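You operate a simulated robot arm through the tools that you are given. There is no shell and no other tool. Be economical: measure what you need, move in short steps, check, and stop when the job is done.

The job below is to be done with a simulated robot arm. You get a single attempt, and the scene is never put back.

Task
Run three side member bolts in the card's order, at the card's torque.
Fine: the fourth bolt stays untouched; the runner goes back in its cup.

It is judged by the outcome, as a careful person would: the job done as asked, and still so three seconds after it is handed in. It fails if anything else is knocked over, pushed out of place, dropped, spilled or broken.

Robot
A 7-joint arm with a two-finger parallel gripper, fixed in place. Base frame: the origin is at the foot of the arm, x ahead of it, y to its left, z up. Lengths are in m, angles in degrees, forces in N, time in s.
With the tool pointing down near the work surface it reaches from about 0.32 to 0.74 m from the base axis. Its first joint turns from -115.0 to 115.0 degrees. Payload 3.91 kg.
The tool frame sits at the grasp point between the pads (the TCP): z along the fingers, y along the line on which they close. The tips reach 0.03 m beyond it. The gripper opens to 0.11 m. The fingers are 0.02 m wide and 0.01 m thick; the gripper's body (0.048 by 0.112 m) begins 0.055 m behind the TCP.
Orientation is that of the tool frame in the base frame, as a unit quaternion [w, x, y, z]. With the fingers straight down and closing along the base's y, the tool's x points along the base's -x, its y along +y and its z along -z.

Tools
- The arm moves only by the tool send_rows. Its argument "motion" is text: rows parted by semicolons, each of 7 numbers parted by spaces: the shift along the base's x, y, z in mm, then the turn, a rotation vector about the base's x, y, z in degrees, then the finger opening in mm, from 0 to 110. In form: dx dy dz wx wy wz grip; .... A call has 1 to 12 rows; each row is the pose to reach, as a shift and turn from the pose commanded when the call began. A row lasts 0.2 s, in which the tool goes at most 0.05 m and 8.6 degrees; a call with a longer step from one row to the next is refused whole, and so is a gripper value outside its range. A pose out of reach is approached as far as the arm can. The call stops where the force on the tool passes 40 N (or 10 N more than at its start, if that is more) or the arm is blocked; 0.2 s more then pass. Each finger travels about 0.108 m/s and halts on what it meets, pressing with about 41 N; the grip force reading is that of the motor and also rises with nothing between the fingers. The clock runs only during rows and for 0.2 s after the last one: add rows that repeat a pose to give the fingers time. The reply holds the time, the measured pose of the TCP, the force on the tool along the base axes, the opening and the grip force, in the units named above and with some noise, and new pictures: "show" is both (left out), scene, wrist or none.
- Cameras (640 x 400 px; columns grow to the right, rows downward): "scene" is fixed at [0.4014, 0.5016, 1.9404]; the picture's right is [-0.99, -0.11, 0.00], its down [-0.09, 0.79, -0.61] and it looks along [0.07, -0.60, -0.79] (base axes); focal length 346 px, centre (320, 200). "wrist" rides on the gripper at [-0.036, 0, -0.057] in the tool frame; the picture's right is [0.00, -1.00, 0.00], its down [0.97, 0.00, -0.24] and it looks along [0.24, 0.00, 0.97] (tool axes); focal length 218 px, centre (320, 200). There is no depth. A picture from a camera that has moved, and an enlarged one, comes with that camera's place and axes in the base frame and with its lens.
- move_column(by): slides the trunk up (or, below 0, down) by that many m; the arm rides with it, the base frame stays. It gives what a move gives, with no picture.
- zoom(camera, box): a new picture of the part [left, top, right, bottom] of that camera's present view, enlarged. It takes no simulated time.
- finish_job(): hands the job in; it is judged then, once.

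Go step by step. Nothing tells you positions but the pictures and the camera data: compare them with the known pose of the tool, close in by small moves and look again before you grip or let go. The budget is 120 turns and 150 pictures, counting those below and the enlarged ones. Unless the task says otherwise, let go and move clear before handing in, and close with one line.

The tools are called after "Request:" as name(argument=value, ...) on one line, values as JSON. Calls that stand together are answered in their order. send_rows: Moves the arm, as the interface text tells. Its arguments: {"type":"object","properties":{"motion":{"type":"string"},"show":{"type":"string","enum":["both","scene","wrist","none"]}},"required":["motion"]} The other tools are called the same way: move_column (by) slides the trunk up or down; zoom (camera, box) takes an enlarged picture of a part of a camera's view; finish_job () hands the job in.

At the start:

```text
clock: 0.0
tool_pos: [0.353, 0.1416, 1.5535]
ee_rot: [0.0, 0.0, 1.0, 0.001]
ft_force: [-0.4, -0.1, -0.2]
width: 0.1101
grip_force: 0.0
trunk travel left (down, up): [-0.925, 0.065]
```

scene: 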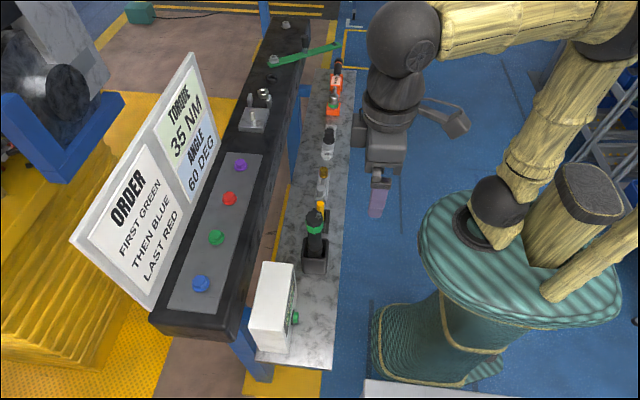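
wrist: 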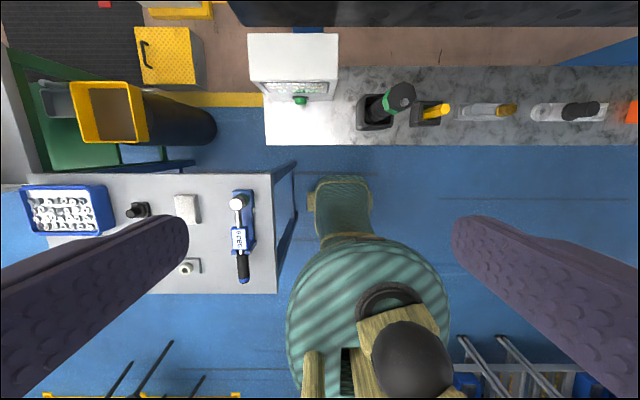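

The card reads: green, blue, red; 35 Nm and 60 deg; purple is the fourth bolt. I'll look closer at the tools, the white box and the card before moving.

Request:
zoom(camera="scene", box=[220, 180, 360, 360])

Request:
zoom(camera="wrist", box=[230, 20, 450, 150])

Request:
zoom(camera="scene", box=[220, 30, 360, 190])

Request:
zoom(camera="scene", box=[70, 50, 250, 310])

Request:
zoom(camera="wrist", box=[20, 160, 300, 300])

```text
2.22 times, centred on (290, 270) of scene
camera zoom: at [0.4014, 0.5016, 1.9404], right [-0.99, -0.11, 0.0], down [-0.09, 0.79, -0.61], along [0.07, -0.6, -0.79], focal length 768 px, centre (387, 44)
```

zoom: 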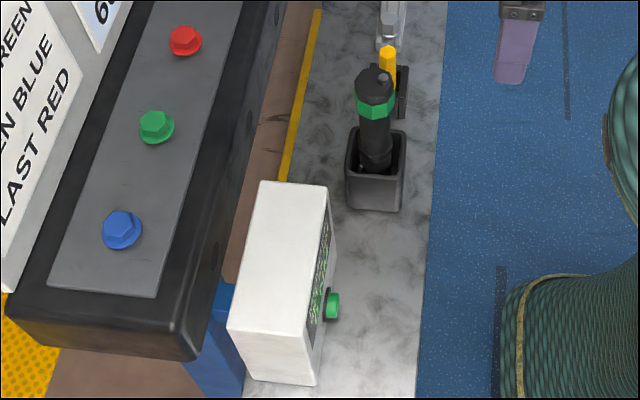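

```text
2.91 times, centred on (340, 85) of wrist
camera zoom: at [0.3891, 0.1399, 1.6108], right [0.0, -1.0, 0.0], down [-0.97, 0.0, 0.24], along [-0.24, 0.0, -0.97], focal length 635 px, centre (262, 534)
```

zoom: 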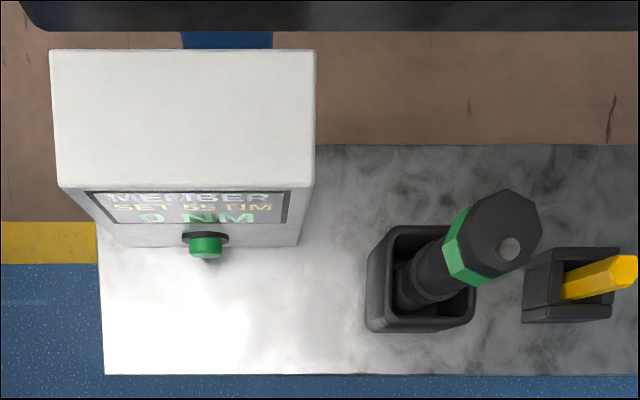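

```text
2.50 times, centred on (290, 110) of scene
camera zoom: at [0.4014, 0.5016, 1.9404], right [-0.99, -0.11, 0.0], down [-0.09, 0.79, -0.61], along [0.07, -0.6, -0.79], focal length 864 px, centre (395, 425)
```

zoom: 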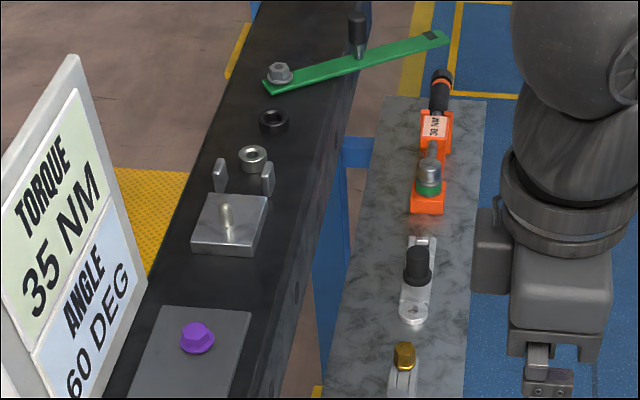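

```text
1.54 times, centred on (160, 180) of scene
camera zoom: at [0.4014, 0.5016, 1.9404], right [-0.99, -0.11, 0.0], down [-0.09, 0.79, -0.61], along [0.07, -0.6, -0.79], focal length 532 px, centre (566, 231)
```

zoom: 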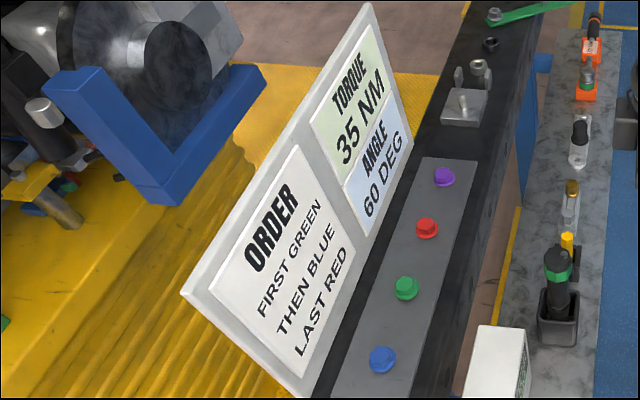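

```text
2.29 times, centred on (160, 230) of wrist
camera zoom: at [0.3891, 0.1399, 1.6108], right [0.0, -1.0, 0.0], down [-0.97, 0.0, 0.24], along [-0.24, 0.0, -0.97], focal length 499 px, centre (686, 131)
```

zoom: 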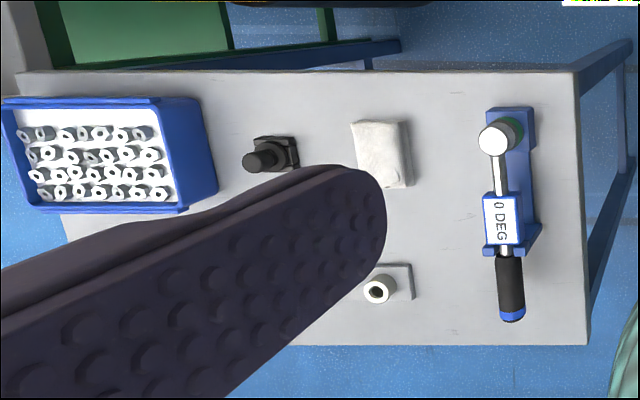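

The box shows "SET 55 NM", so it must be brought to 35 with its green knob first. The arm moves over towards the rail for a better look.

Request:
send_rows(motion="33 -17 -20 0 0 0 110; 67 -33 -40 0 0 0 110; 100 -50 -60 0 0 0 110; 133 -67 -80 0 0 0 110; 167 -83 -100 0 0 0 110; 200 -100 -120 0 0 0 110; 230 -100 -120 0 0 0 110; 230 -100 -120 0 0 0 110")

```text
clock: 1.8
tool_pos: [0.5806, 0.0391, 1.433]
ee_rot: [0.0, 0.001, 1.0, 0.001]
ft_force: [-0.1, -0.5, 0.0]
width: 0.1102
grip_force: 0.0
trunk travel left (down, up): [-0.925, 0.065]
camera wrist: at [0.617, 0.039, 1.4907], right [0.0, -1.0, 0.0], down [-0.97, 0.0, 0.24], along [-0.24, 0.0, -0.97], focal length 218 px, centre (320, 200)
```

scene: 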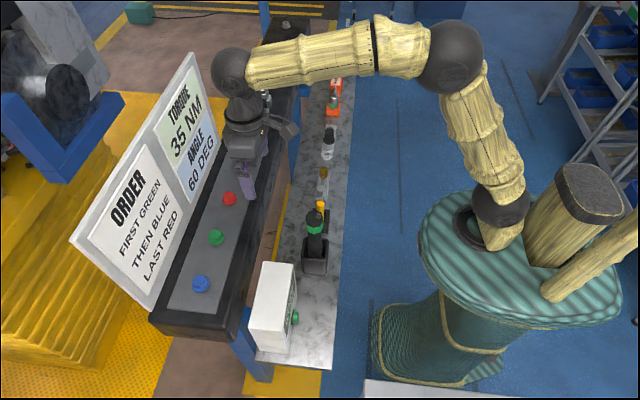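
wrist: 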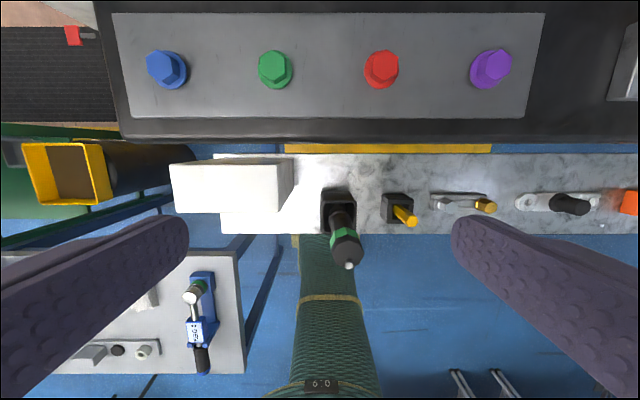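

Bolt heads are at about z≈1.21, x≈0.705, y≈0.214/0.091/-0.032/-0.157 for blue, green, red and purple. The runner is upright at about (0.473, 0.008) with its top at z≈1.24. I'll zoom in on the details.

Request:
zoom(camera="wrist", box=[270, 150, 430, 280])

Request:
zoom(camera="wrist", box=[290, 360, 350, 400])

Request:
zoom(camera="scene", box=[250, 190, 350, 360])

```text
3.08 times, centred on (350, 215) of wrist
camera zoom: at [0.617, 0.039, 1.4907], right [0.0, -1.0, 0.0], down [-0.97, 0.0, 0.24], along [-0.24, 0.0, -0.97], focal length 672 px, centre (228, 154)
```

zoom: 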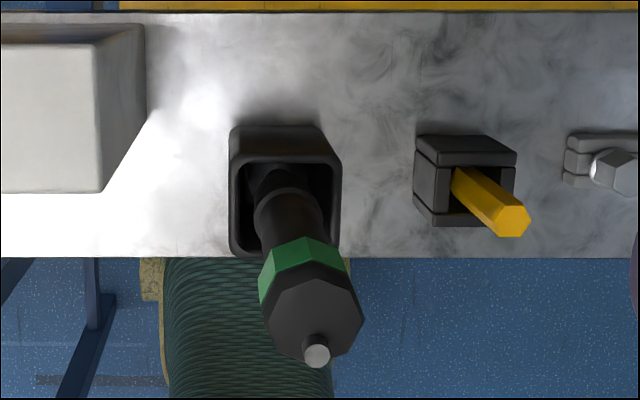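

```text
10.00 times, centred on (320, 380) of wrist
camera zoom: at [0.617, 0.039, 1.4907], right [0.0, -1.0, 0.0], down [-0.97, 0.0, 0.24], along [-0.24, 0.0, -0.97], focal length 2183 px, centre (320, -1600)
```

zoom: 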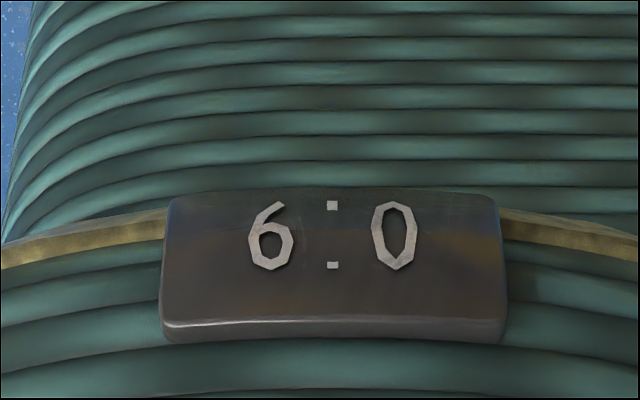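

```text
2.35 times, centred on (300, 275) of scene
camera zoom: at [0.4014, 0.5016, 1.9404], right [-0.99, -0.11, 0.0], down [-0.09, 0.79, -0.61], along [0.07, -0.6, -0.79], focal length 814 px, centre (367, 24)
```

zoom: 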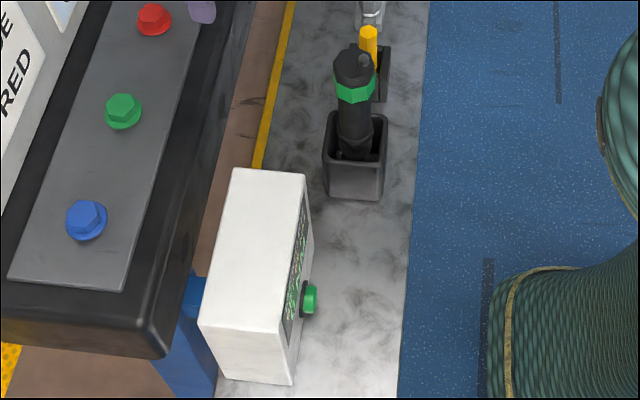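

Knob is at about (0.505, 0.192, 0.987), facing the robot. I'll tilt the tool forward and look at the box's face.

Request:
send_rows(motion="-20 15 -25 0 -5 0 80; -40 30 -50 0 -10 0 80; -60 45 -75 0 -15 0 80; -80 60 -100 0 -20 0 80; -100 75 -125 0 -25 0 80; -120 90 -150 0 -30 0 80; -140 105 -175 0 -35 0 80; -160 120 -200 0 -40 0 80; -180 135 -225 0 -45 0 80; -200 150 -250 0 -50 0 80; -215 150 -280 0 -55 0 80; -215 150 -280 0 -55 0 80")

```text
clock: 4.4
tool_pos: [0.3887, 0.2175, 1.1419]
ee_rot: [0.462, 0.001, 0.887, 0.001]
ft_force: [-0.3, -0.6, 0.5]
width: 0.0796
grip_force: 0.1
out of reach, approached as far as the arm can: row 9, 10, 11, 12
trunk travel left (down, up): [-0.925, 0.065]
camera wrist: at [0.363, 0.2169, 1.2052], right [0.0, -1.0, 0.0], down [-0.75, 0.0, -0.66], along [0.66, 0.0, -0.75], focal length 218 px, centre (320, 200)
```

scene: 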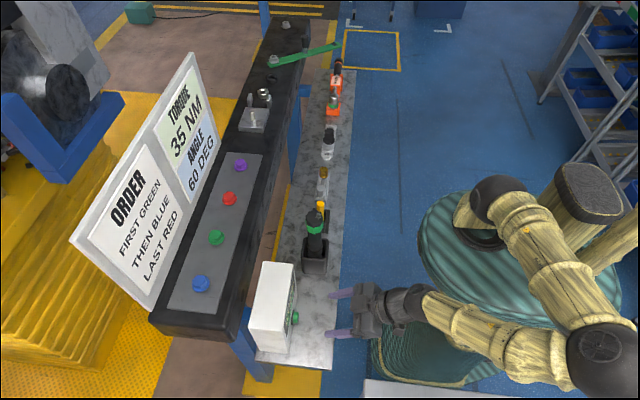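
wrist: 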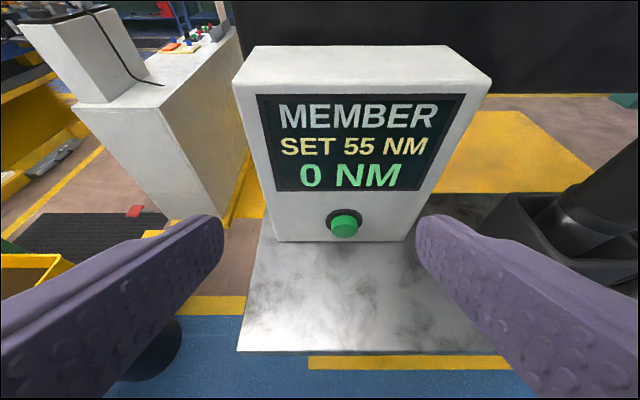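

Clear view: "MEMBER / SET 55 NM / 0 NM" with a green push button below. I'll close the fingers and approach in small steps.

Request:
send_rows(motion="20 0 -20 0 0 0 0; 40 0 -40 0 0 0 0; 50 0 -70 0 0 0 0; 50 0 -100 0 0 0 0; 50 0 -100 0 0 0 0")

```text
clock: 5.6
tool_pos: [0.4378, 0.2171, 1.0426]
ee_rot: [0.461, 0.0, 0.887, 0.0]
ft_force: [0.0, -0.4, 0.0]
width: 0.0
grip_force: 38.0
trunk travel left (down, up): [-0.925, 0.065]
camera wrist: at [0.4124, 0.2175, 1.1062], right [0.0, -1.0, 0.0], down [-0.75, 0.0, -0.66], along [0.66, 0.0, -0.75], focal length 218 px, centre (320, 200)
```

scene: 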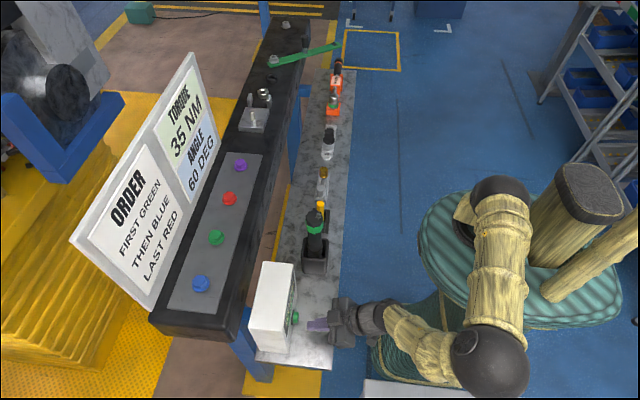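
wrist: 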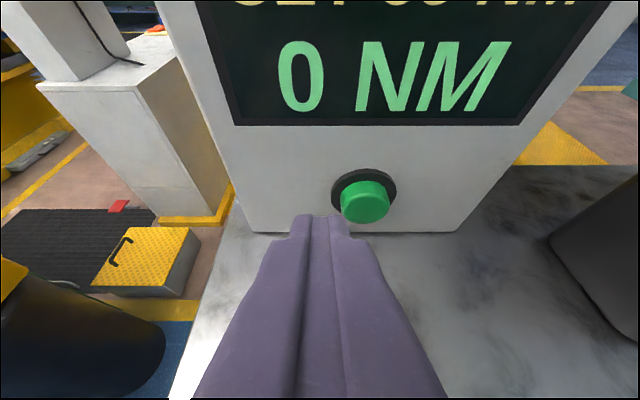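

Request:
send_rows(motion="0 -14 -10 0 0 0 0; 5 -28 -24 0 0 0 0; 15 -28 -24 0 0 0 0; 20 -28 -24 0 0 0 0; 20 -28 -24 0 0 0 0", show="wrist")

```text
clock: 6.8
tool_pos: [0.4578, 0.1906, 1.0184]
ee_rot: [0.461, 0.001, 0.887, 0.0]
ft_force: [-0.3, -0.2, -0.3]
width: 0.0
grip_force: 37.9
trunk travel left (down, up): [-0.925, 0.065]
camera wrist: at [0.4319, 0.1897, 1.0826], right [0.0, -1.0, 0.0], down [-0.75, 0.0, -0.66], along [0.66, 0.0, -0.75], focal length 218 px, centre (320, 200)
```

wrist: 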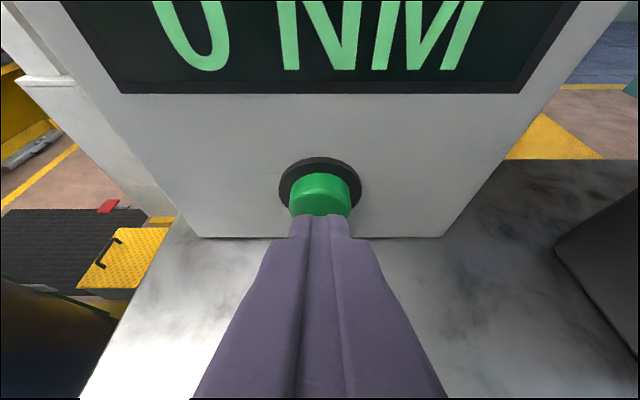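

The fingertip is lined up in front of the button. I'll press forward in small steps.

Request:
send_rows(motion="4 0 0 0 0 0 0; 8 0 0 0 0 0 0; 11 0 0 0 0 0 0; 14 0 0 0 0 0 0", show="wrist")

```text
clock: 7.8
tool_pos: [0.472, 0.1904, 1.02]
ee_rot: [0.462, 0.0, 0.887, 0.0]
ft_force: [-2.9, -0.2, -0.4]
width: 0.0001
grip_force: 37.6
trunk travel left (down, up): [-0.925, 0.065]
camera wrist: at [0.4453, 0.1894, 1.0827], right [0.0, -1.0, 0.0], down [-0.75, 0.0, -0.66], along [0.66, 0.0, -0.75], focal length 218 px, centre (320, 200)
```

wrist: 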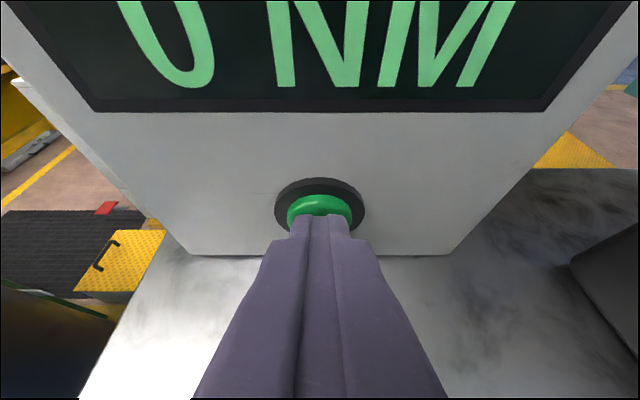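

The button is depressing with light force. I'll back off and read the display.

Request:
send_rows(motion="-10 0 0 0 0 0 0; -20 0 0 0 0 0 0; -40 0 40 0 0 0 0; -55 0 75 0 0 0 0; -55 0 75 0 0 0 0", show="wrist")

```text
clock: 9.0
tool_pos: [0.4179, 0.1904, 1.0925]
ee_rot: [0.461, 0.0, 0.887, 0.0]
ft_force: [0.1, -0.4, -0.5]
width: 0.0001
grip_force: 37.6
trunk travel left (down, up): [-0.925, 0.065]
camera wrist: at [0.3914, 0.19, 1.1559], right [0.0, -1.0, 0.0], down [-0.75, 0.0, -0.66], along [0.66, 0.0, -0.75], focal length 218 px, centre (320, 200)
```

wrist: 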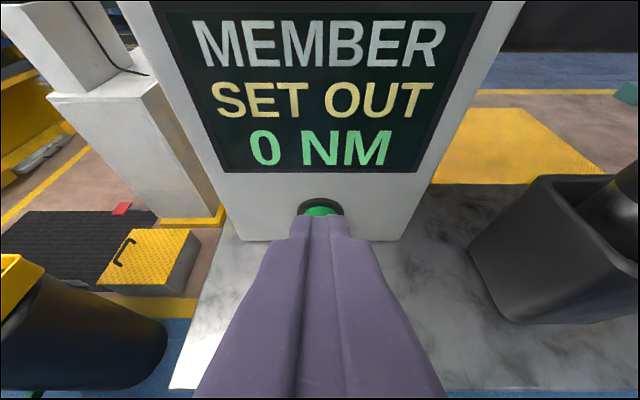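

One press changed the setting to "SET OUT", so it cycles. I'll press again.

Request:
send_rows(motion="15 0 -38 0 0 0 0; 35 0 -75 0 0 0 0; 44 0 -75 0 0 0 0; 50 0 -75 0 0 0 0; 54 0 -75 0 0 0 0; 54 0 -75 0 0 0 0; 44 0 -75 0 0 0 0; 35 0 -75 0 0 0 0; 15 0 -35 0 0 0 0; 0 0 0 0 0 0 0; 0 0 0 0 0 0 0", show="wrist")

```text
clock: 11.4
tool_pos: [0.4181, 0.1898, 1.0942]
ee_rot: [0.462, 0.0, 0.887, 0.0]
ft_force: [-0.4, -0.2, 0.0]
width: 0.0
grip_force: 37.6
trunk travel left (down, up): [-0.925, 0.065]
camera wrist: at [0.392, 0.1901, 1.1564], right [0.0, -1.0, 0.0], down [-0.75, 0.0, -0.66], along [0.66, 0.0, -0.75], focal length 218 px, centre (320, 200)
```

wrist: 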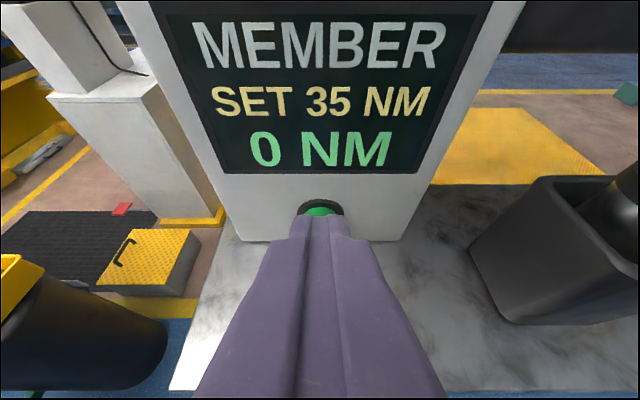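

Set is 35 NM. Next I raise the tool, turn it back vertical and move above the runner.

Request:
send_rows(motion="-5 0 33 0 6.86 0 20; -5 0 66 0 13.7 0 40; 0 0 99 0 20.6 0 60; 5 0 132 0 27.4 0 80; 10 0 165 0 34.3 0 110; 15 0 198 0 41.2 0 110; 25 0 230 0 48 0 110; 35 0 260 0 54.9 0 110; 40 -45 260 0 54.9 0 110; 42 -90 260 0 54.9 0 110; 42 -135 260 0 54.9 0 110; 42 -180 260 0 54.9 0 110")

```text
clock: 14.0
tool_pos: [0.4597, 0.0072, 1.3578]
ee_rot: [0.001, 0.001, 1.0, 0.001]
ft_force: [0.2, -0.4, -0.3]
width: 0.1101
grip_force: 0.1
trunk travel left (down, up): [-0.925, 0.065]
camera wrist: at [0.4961, 0.0063, 1.4153], right [0.0, -1.0, 0.0], down [-0.97, 0.0, 0.24], along [-0.24, 0.0, -0.97], focal length 218 px, centre (320, 200)
```

scene: 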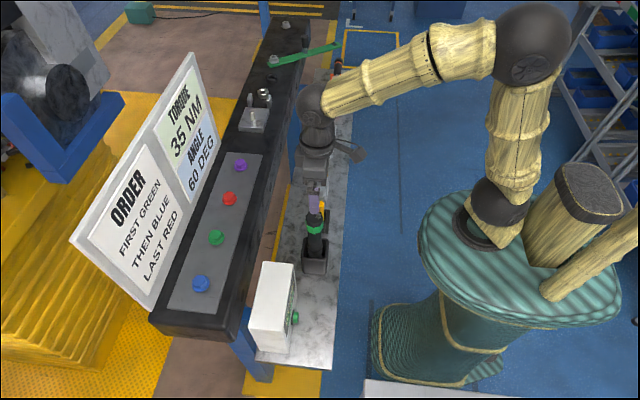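
wrist: 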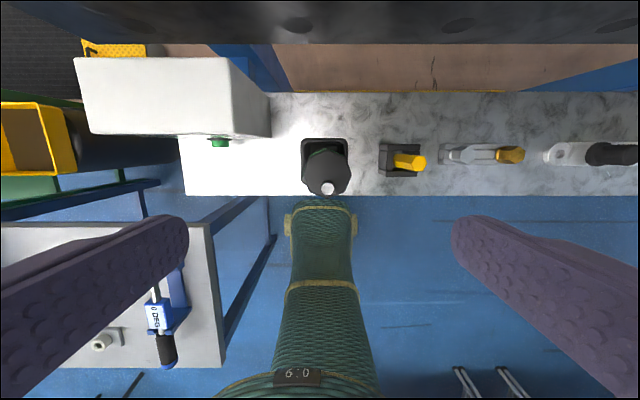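

Request:
zoom(camera="wrist", box=[280, 120, 370, 210])

Request:
zoom(camera="scene", box=[280, 170, 360, 290])

```text
4.44 times, centred on (325, 165) of wrist
camera zoom: at [0.4961, 0.0063, 1.4153], right [0.0, -1.0, 0.0], down [-0.97, 0.0, 0.24], along [-0.24, 0.0, -0.97], focal length 970 px, centre (298, 356)
```

zoom: 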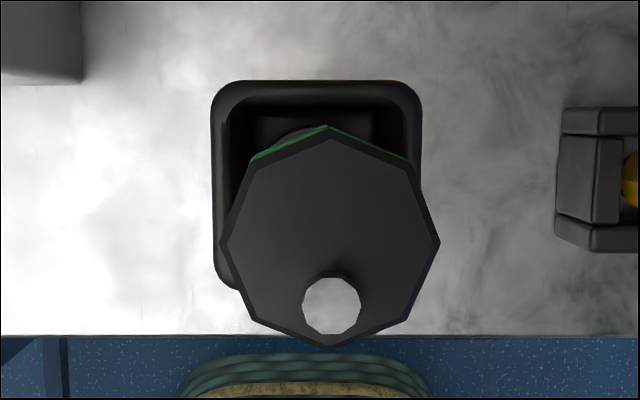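

```text
3.33 times, centred on (320, 230) of scene
camera zoom: at [0.4014, 0.5016, 1.9404], right [-0.99, -0.11, 0.0], down [-0.09, 0.79, -0.61], along [0.07, -0.6, -0.79], focal length 1153 px, centre (320, 100)
```

zoom: 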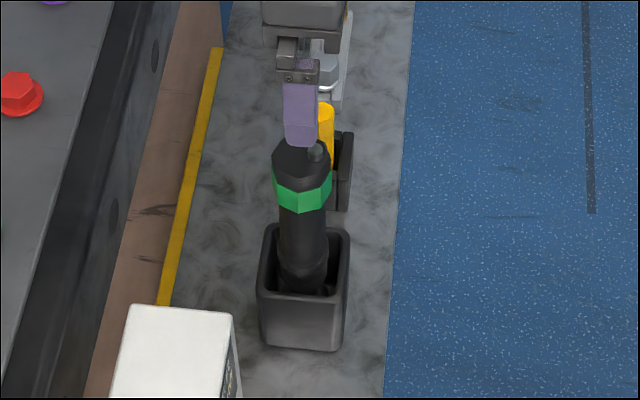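

Runner axis is at about (0.472, 0.000), with its octagonal head (44 mm) from z≈1.16 to 1.207 and corners along y. I'll yaw 22.5° to close on the flats and come down above it.

Request:
send_rows(motion="4 -3 0 0 0 7.5 110; 9 -6 0 0 0 15 110; 13 -8 0 0 0 22.5 110; 13 -8 -40 0 0 22.5 110; 13 -8 -80 0 0 22.5 110; 13 -8 -80 0 0 22.5 110")

```text
clock: 15.4
tool_pos: [0.4718, 0.0005, 1.2763]
ee_rot: [0.001, -0.196, 0.981, 0.0]
ft_force: [-0.9, -0.9, -0.5]
width: 0.11
grip_force: 0.0
trunk travel left (down, up): [-0.925, 0.065]
camera wrist: at [0.5048, 0.0145, 1.3331], right [0.38, -0.92, 0.0], down [-0.9, -0.37, 0.24], along [-0.22, -0.09, -0.97], focal length 218 px, centre (320, 200)
```

scene: 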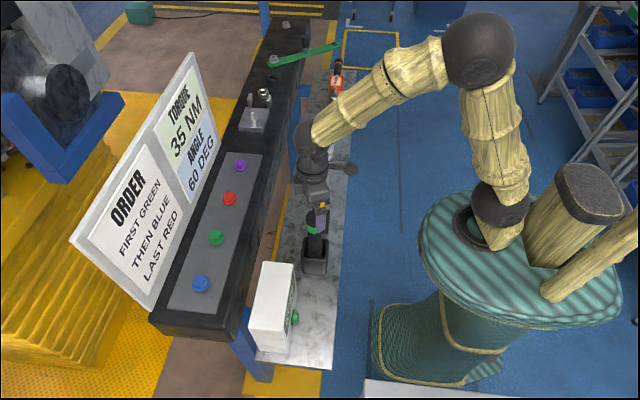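
wrist: 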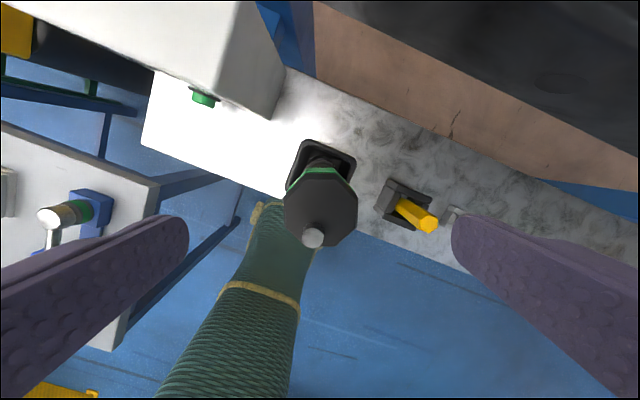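

Alignment is good, with flats facing the pads. I descend to TCP z≈1.175 and close.

Request:
send_rows(motion="0 0 -30 0 0 0 110; 0 0 -60 0 0 0 110; 0 0 -85 0 0 0 110; 0 0 -101 0 0 0 110; 0 0 -101 0 0 0 90; 0 0 -101 0 0 0 60; 0 0 -101 0 0 0 30; 0 0 -101 0 0 0 30; 0 0 -101 0 0 0 30")

```text
clock: 17.4
tool_pos: [0.4724, 0.0008, 1.1714]
ee_rot: [0.001, -0.194, 0.981, 0.0]
ft_force: [0.6, -1.4, -0.2]
width: 0.0474
grip_force: 41.4
trunk travel left (down, up): [-0.925, 0.065]
camera wrist: at [0.5059, 0.0152, 1.2304], right [0.38, -0.92, 0.0], down [-0.9, -0.37, 0.24], along [-0.22, -0.09, -0.97], focal length 218 px, centre (320, 200)
```

scene: 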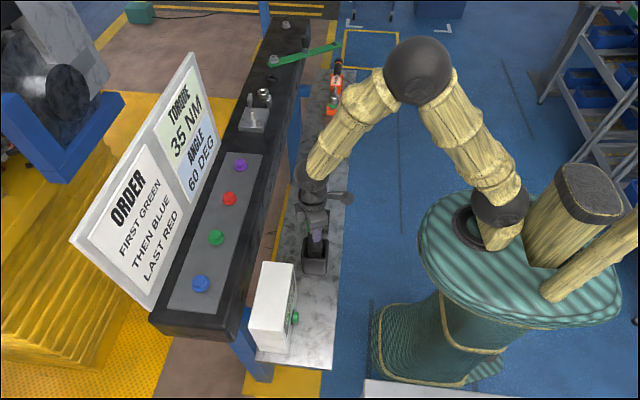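
wrist: 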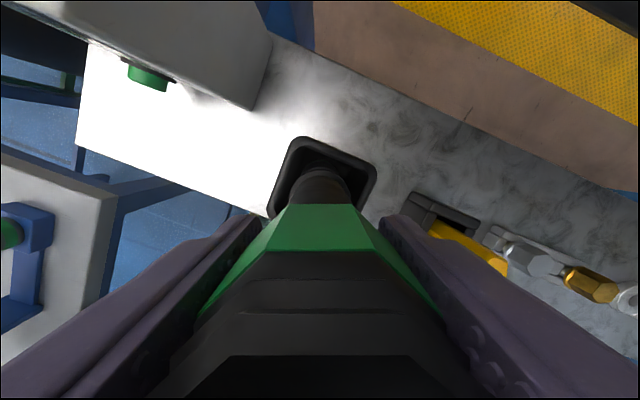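

Gripped at 47 mm. I lift straight up slowly.

Request:
send_rows(motion="0 0 15 0 0 0 30; 0 0 35 0 0 0 30; 0 0 60 0 0 0 30; 0 0 90 0 0 0 30; 0 0 120 0 0 0 30; 0 0 150 0 0 0 30; 0 0 180 0 0 0 30; 0 0 210 0 0 0 30; 0 0 240 0 0 0 30; 0 0 270 0 0 0 30; 0 0 290 0 0 0 30; 0 0 290 0 0 0 30")

```text
clock: 20.0
tool_pos: [0.4726, 0.0035, 1.4634]
ee_rot: [0.0, -0.194, 0.981, 0.0]
ft_force: [-0.2, 0.5, -7.2]
width: 0.0473
grip_force: 41.7
trunk travel left (down, up): [-0.925, 0.065]
camera wrist: at [0.5053, 0.0162, 1.521], right [0.38, -0.92, 0.0], down [-0.9, -0.37, 0.24], along [-0.22, -0.09, -0.97], focal length 218 px, centre (320, 200)
```

scene: 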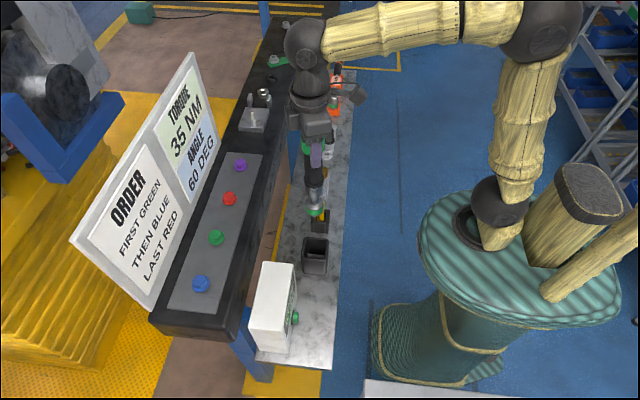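
wrist: 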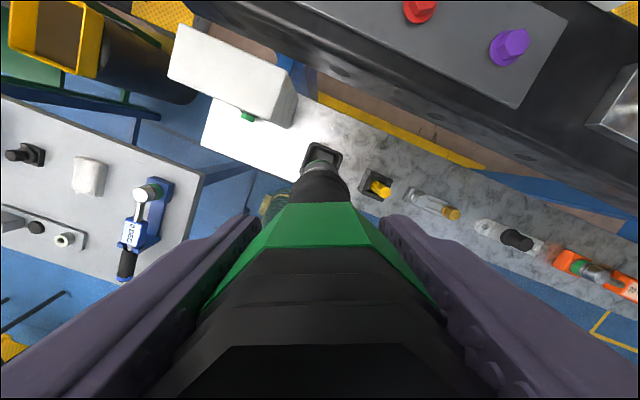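

Request:
zoom(camera="scene", box=[260, 120, 380, 240])

Request:
zoom(camera="wrist", box=[280, 120, 380, 220])

```text
3.33 times, centred on (320, 180) of scene
camera zoom: at [0.4014, 0.5016, 1.9404], right [-0.99, -0.11, 0.0], down [-0.09, 0.79, -0.61], along [0.07, -0.6, -0.79], focal length 1153 px, centre (320, 267)
```

zoom: 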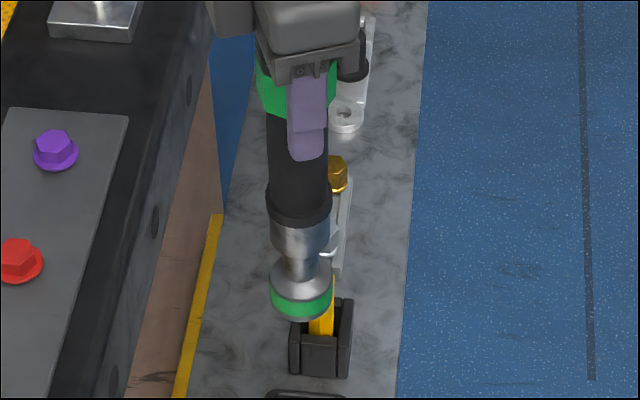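

```text
4.00 times, centred on (330, 170) of wrist
camera zoom: at [0.5053, 0.0162, 1.521], right [0.38, -0.92, 0.0], down [-0.9, -0.37, 0.24], along [-0.22, -0.09, -0.97], focal length 873 px, centre (280, 320)
```

zoom: 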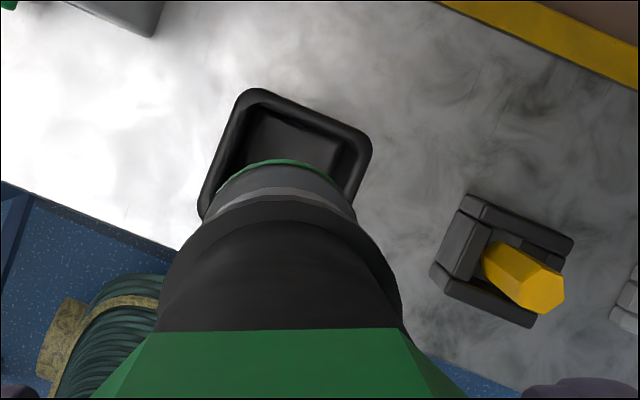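

Runner is held, with its socket bottom about 0.215 below the TCP (z≈1.247), clear of the bolt heads (z≈1.21). I'll move toward the green bolt.

Request:
send_rows(motion="25 15 10 0 0 0 30; 55 30 15 0 0 0 30; 85 45 15 0 0 0 30; 115 60 15 0 0 0 30; 145 75 15 0 0 0 30; 170 88 15 0 0 0 30; 200 88 15 0 0 0 30; 220 88 15 0 0 0 30; 220 88 15 0 0 0 30")

```text
clock: 22.0
tool_pos: [0.6752, 0.0876, 1.4688]
ee_rot: [0.0, -0.195, 0.981, 0.0]
ft_force: [-0.3, 0.6, -7.0]
width: 0.0471
grip_force: 40.9
out of reach, approached as far as the arm can: row 7, 8, 9
trunk travel left (down, up): [-0.925, 0.065]
camera wrist: at [0.7078, 0.1016, 1.5267], right [0.38, -0.92, 0.0], down [-0.9, -0.37, 0.24], along [-0.22, -0.09, -0.97], focal length 218 px, centre (320, 200)
```

scene: 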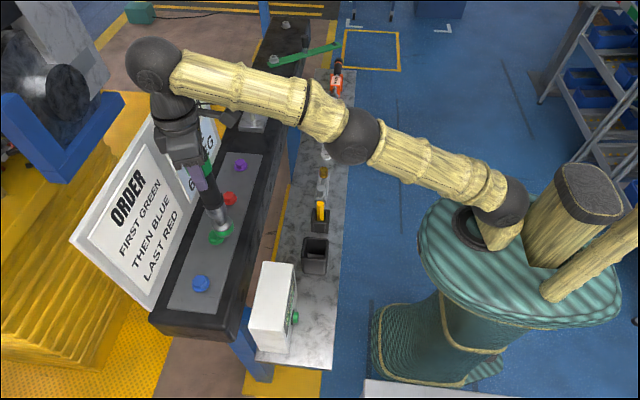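
wrist: 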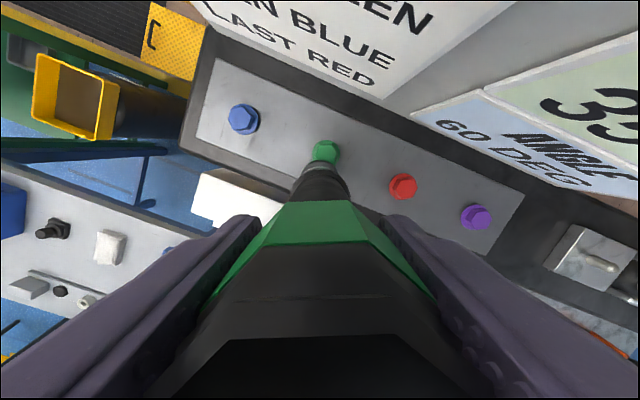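

The arm is at its reach limit here; raising the trunk will extend it. The runner rides up clear of the bolts.

Request:
move_column(by=0.064)

Request:
send_rows(motion="4 0 -20 0 0 0 30; 10 1 -40 0 0 0 30; 20 2 -60 0 0 0 30; 30 3 -60 0 0 0 30; 30 3 -60 0 0 0 30")

```text
clock: 23.0
tool_pos: [0.6757, 0.0875, 1.5332]
ee_rot: [0.0, -0.194, 0.981, 0.0]
ft_force: [-0.4, 0.0, -7.9]
width: 0.0473
grip_force: 41.5
trunk travel left (down, up): [-0.989, 0.001]
```

```text
clock: 24.2
tool_pos: [0.7016, 0.0901, 1.4726]
ee_rot: [0.001, -0.194, 0.981, 0.0]
ft_force: [-0.3, 0.2, -6.7]
width: 0.0472
grip_force: 41.2
trunk travel left (down, up): [-0.989, 0.001]
camera wrist: at [0.7359, 0.1037, 1.5312], right [0.38, -0.92, 0.0], down [-0.9, -0.37, 0.24], along [-0.22, -0.09, -0.97], focal length 218 px, centre (320, 200)
```

scene: 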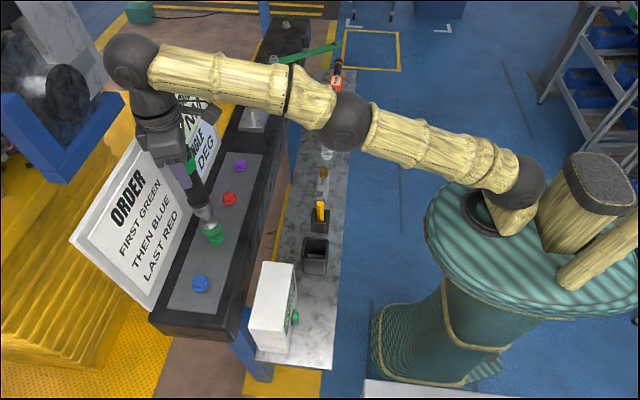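
wrist: 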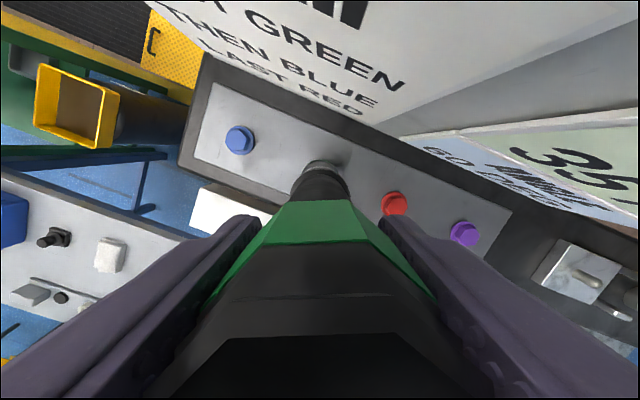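

Request:
zoom(camera="scene", box=[160, 180, 260, 260])

Request:
zoom(camera="wrist", box=[260, 130, 380, 210])

```text
5.00 times, centred on (210, 220) of scene
camera zoom: at [0.4014, 0.5016, 1.9404], right [-0.99, -0.11, 0.0], down [-0.09, 0.79, -0.61], along [0.07, -0.6, -0.79], focal length 1729 px, centre (870, 100)
```

zoom: 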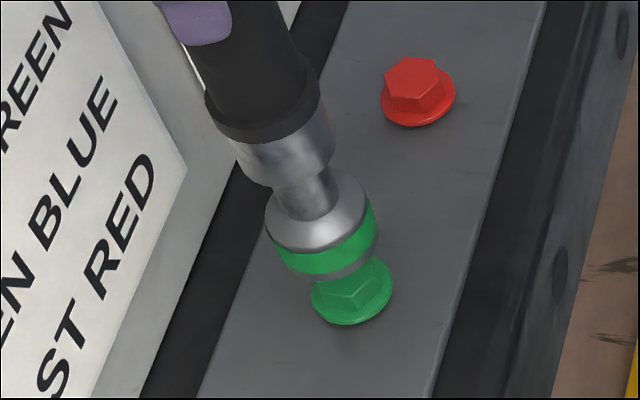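

```text
5.00 times, centred on (320, 170) of wrist
camera zoom: at [0.7359, 0.1037, 1.5312], right [0.38, -0.92, 0.0], down [-0.9, -0.37, 0.24], along [-0.22, -0.09, -0.97], focal length 1091 px, centre (320, 350)
```

zoom: 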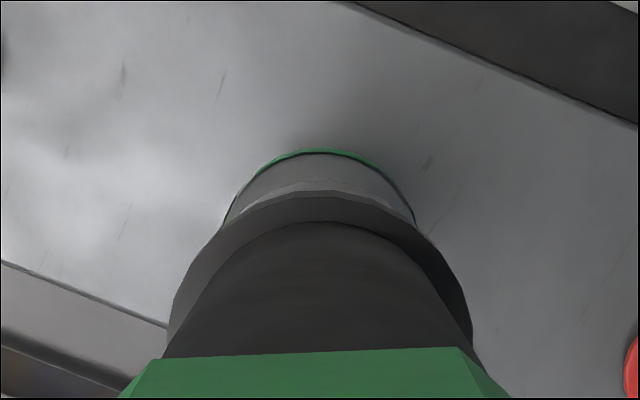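

The socket is nearly over green. I'll lower 20 mm and re-check the alignment.

Request:
send_rows(motion="0 0 -10 0 0 0 30; 0 0 -20 0 0 0 30; 0 0 -20 0 0 0 30", show="none")

Request:
zoom(camera="scene", box=[180, 180, 260, 260])

Request:
zoom(camera="wrist", box=[220, 110, 420, 230])

```text
clock: 25.0
tool_pos: [0.704, 0.0915, 1.4512]
ee_rot: [0.0, -0.194, 0.981, 0.0]
ft_force: [-1.6, 0.6, -8.0]
width: 0.0473
grip_force: 41.0
trunk travel left (down, up): [-0.989, 0.001]
```

```text
5.00 times, centred on (220, 220) of scene
camera zoom: at [0.4014, 0.5016, 1.9404], right [-0.99, -0.11, 0.0], down [-0.09, 0.79, -0.61], along [0.07, -0.6, -0.79], focal length 1729 px, centre (820, 100)
```

zoom: 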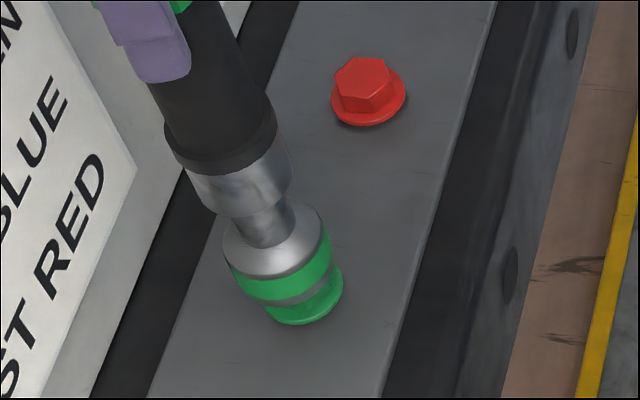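

```text
3.20 times, centred on (320, 170) of wrist
camera zoom: at [0.7381, 0.105, 1.51], right [0.38, -0.92, 0.0], down [-0.9, -0.37, 0.24], along [-0.22, -0.09, -0.97], focal length 698 px, centre (320, 296)
```

zoom: 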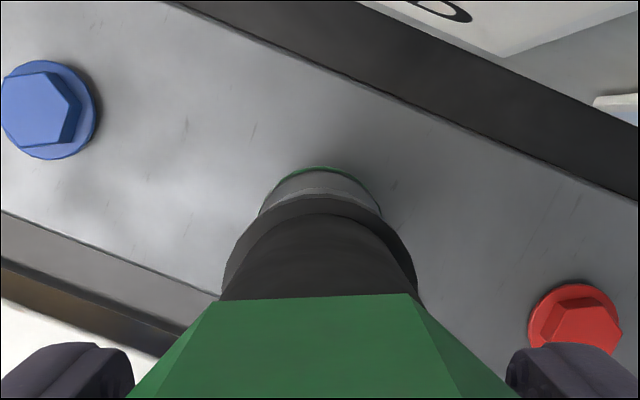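

Request:
zoom(camera="scene", box=[195, 210, 235, 250])

Request:
zoom(camera="scene", box=[180, 180, 250, 300])

```text
10.00 times, centred on (215, 230) of scene
camera zoom: at [0.4014, 0.5016, 1.9404], right [-0.99, -0.11, 0.0], down [-0.09, 0.79, -0.61], along [0.07, -0.6, -0.79], focal length 3458 px, centre (1370, -100)
```

zoom: 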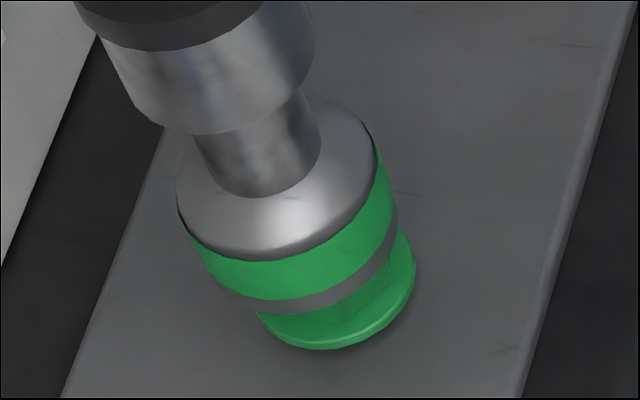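

```text
3.33 times, centred on (215, 240) of scene
camera zoom: at [0.4014, 0.5016, 1.9404], right [-0.99, -0.11, 0.0], down [-0.09, 0.79, -0.61], along [0.07, -0.6, -0.79], focal length 1153 px, centre (670, 67)
```

zoom: 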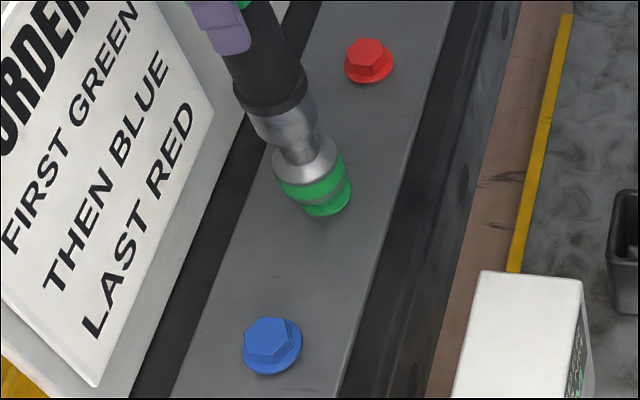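

Both views suggest a shift of about -3 mm in x. I'll apply that and descend gently.

Request:
send_rows(motion="-3 0 0 0 0 0 30; -3 0 -4 0 0 0 30; -3 0 -8 0 0 0 30; -3 0 -12 0 0 0 30; -3 0 -15 0 0 0 30; -3 0 -15 0 0 0 30", show="wrist")

Request:
zoom(camera="scene", box=[195, 210, 235, 250])

```text
clock: 26.4
tool_pos: [0.701, 0.0905, 1.4381]
ee_rot: [0.001, -0.194, 0.981, 0.0]
ft_force: [0.7, 0.1, -8.7]
width: 0.0471
grip_force: 40.6
trunk travel left (down, up): [-0.989, 0.001]
camera wrist: at [0.7344, 0.1041, 1.4965], right [0.38, -0.92, 0.0], down [-0.9, -0.37, 0.24], along [-0.22, -0.09, -0.97], focal length 218 px, centre (320, 200)
```

wrist: 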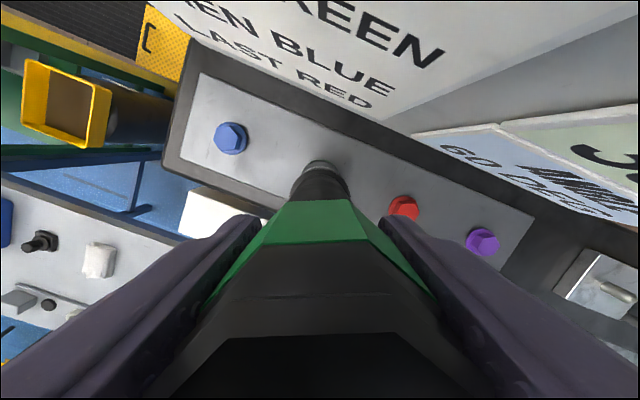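

```text
10.00 times, centred on (215, 230) of scene
camera zoom: at [0.4014, 0.5016, 1.9404], right [-0.99, -0.11, 0.0], down [-0.09, 0.79, -0.61], along [0.07, -0.6, -0.79], focal length 3458 px, centre (1370, -100)
```

zoom: 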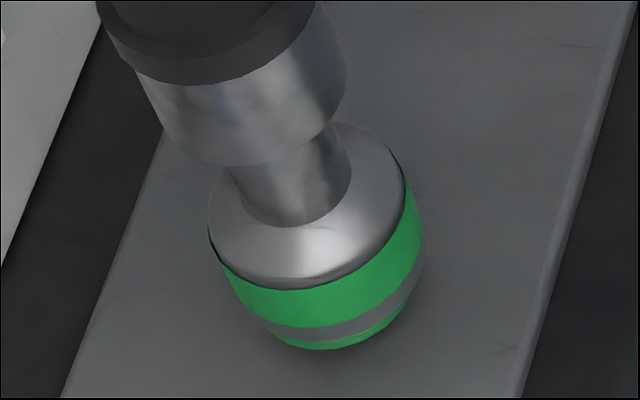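

Alignment is now very good, with about 10 mm left. I continue down gently.

Request:
send_rows(motion="0 0 -3 0 0 0 30; 0 0 -6 0 0 0 30; 0 0 -9 0 0 0 30; 0 0 -11 0 0 0 30; 0 0 -11 0 0 0 30", show="none")

Request:
zoom(camera="scene", box=[185, 200, 245, 260])

Request:
zoom(camera="scene", box=[240, 250, 320, 370])

```text
clock: 27.6
tool_pos: [0.6974, 0.091, 1.4306]
ee_rot: [0.003, -0.195, 0.981, 0.0]
ft_force: [3.4, 0.7, 24.0]
width: 0.0468
grip_force: 41.1
trunk travel left (down, up): [-0.989, 0.001]
```

```text
6.67 times, centred on (215, 230) of scene
camera zoom: at [0.4014, 0.5016, 1.9404], right [-0.99, -0.11, 0.0], down [-0.09, 0.79, -0.61], along [0.07, -0.6, -0.79], focal length 2305 px, centre (1020, 0)
```

zoom: 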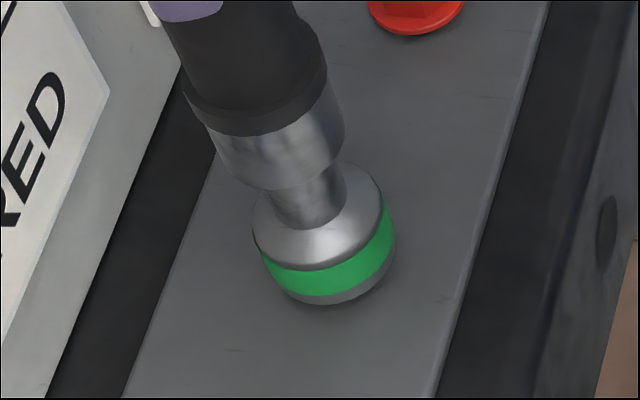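

```text
3.33 times, centred on (280, 310) of scene
camera zoom: at [0.4014, 0.5016, 1.9404], right [-0.99, -0.11, 0.0], down [-0.09, 0.79, -0.61], along [0.07, -0.6, -0.79], focal length 1153 px, centre (453, -167)
```

zoom: 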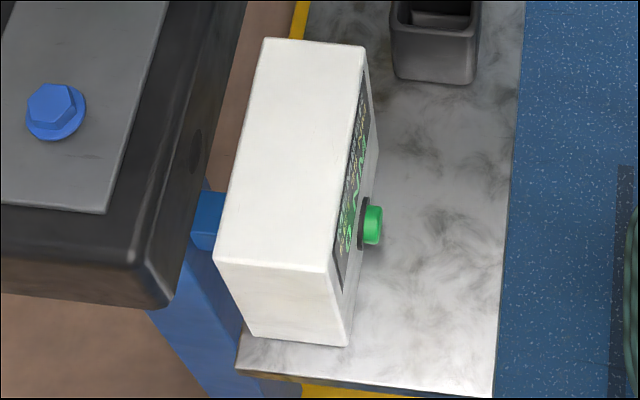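

Socket is seated on the green bolt with about 31 N push. I'll read the display as best I can and hold a bit.

Request:
send_rows(motion="0 0 0 0 0 0 30; 0 0 0 0 0 0 30; 0 0 0 0 0 0 30; 0 0 0 0 0 0 30", show="wrist")

Request:
zoom(camera="scene", box=[278, 265, 304, 345])

Request:
zoom(camera="scene", box=[150, 140, 250, 260])

```text
clock: 28.6
tool_pos: [0.6994, 0.0905, 1.4269]
ee_rot: [0.0, -0.195, 0.981, 0.001]
ft_force: [2.4, 0.1, 8.1]
width: 0.0465
grip_force: 41.1
trunk travel left (down, up): [-0.989, 0.001]
camera wrist: at [0.7329, 0.1043, 1.485], right [0.38, -0.92, 0.0], down [-0.9, -0.37, 0.24], along [-0.22, -0.09, -0.97], focal length 218 px, centre (320, 200)
```

wrist: 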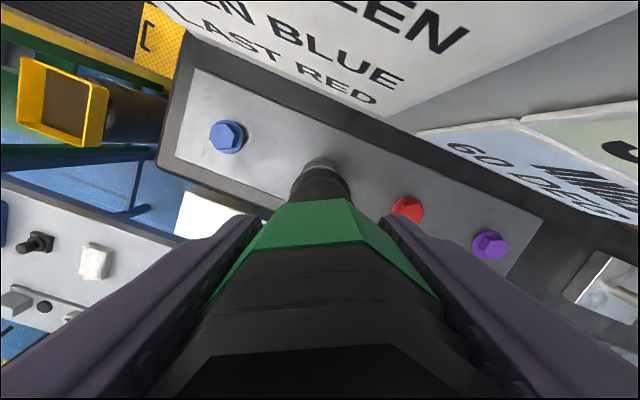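

```text
5.00 times, centred on (291, 305) of scene
camera zoom: at [0.4014, 0.5016, 1.9404], right [-0.99, -0.11, 0.0], down [-0.09, 0.79, -0.61], along [0.07, -0.6, -0.79], focal length 1729 px, centre (465, -325)
```

zoom: 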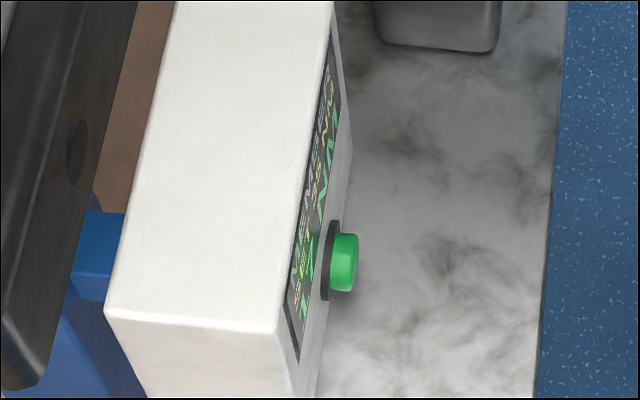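

```text
3.33 times, centred on (200, 200) of scene
camera zoom: at [0.4014, 0.5016, 1.9404], right [-0.99, -0.11, 0.0], down [-0.09, 0.79, -0.61], along [0.07, -0.6, -0.79], focal length 1153 px, centre (720, 200)
```

zoom: 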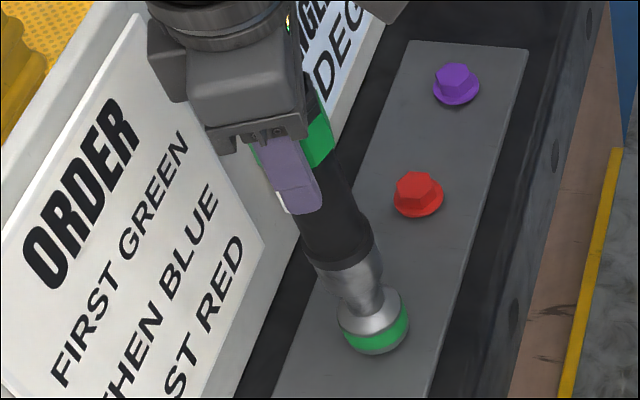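

Force dropped as the tool followed down, so either the socket settled or the bolt is running in. I'll press further and watch.

Request:
send_rows(motion="0 0 -2 0 0 0 30; 0 0 -4 0 0 0 30; 0 0 -6 0 0 0 30; 0 0 -6 0 0 0 30; 0 0 -6 0 0 0 30; 0 0 -6 0 0 0 30", show="none")

Request:
zoom(camera="scene", box=[278, 265, 304, 345])

Request:
zoom(camera="scene", box=[195, 210, 235, 250])

```text
clock: 30.0
tool_pos: [0.6971, 0.0915, 1.4232]
ee_rot: [0.002, -0.195, 0.981, -0.001]
ft_force: [2.9, -0.7, 27.3]
width: 0.0461
grip_force: 41.4
trunk travel left (down, up): [-0.989, 0.001]
```

```text
5.00 times, centred on (291, 305) of scene
camera zoom: at [0.4014, 0.5016, 1.9404], right [-0.99, -0.11, 0.0], down [-0.09, 0.79, -0.61], along [0.07, -0.6, -0.79], focal length 1729 px, centre (465, -325)
```

zoom: 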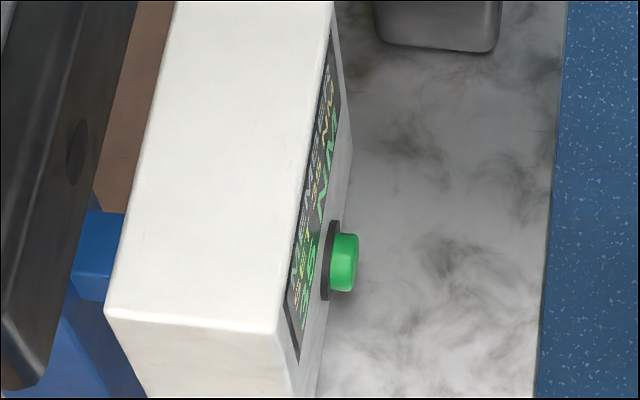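

```text
10.00 times, centred on (215, 230) of scene
camera zoom: at [0.4014, 0.5016, 1.9404], right [-0.99, -0.11, 0.0], down [-0.09, 0.79, -0.61], along [0.07, -0.6, -0.79], focal length 3458 px, centre (1370, -100)
```

zoom: 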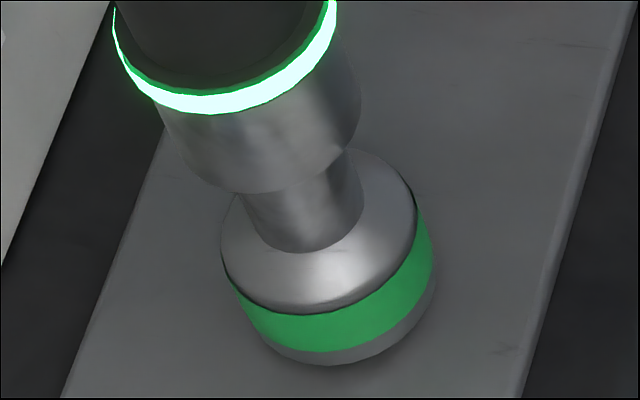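

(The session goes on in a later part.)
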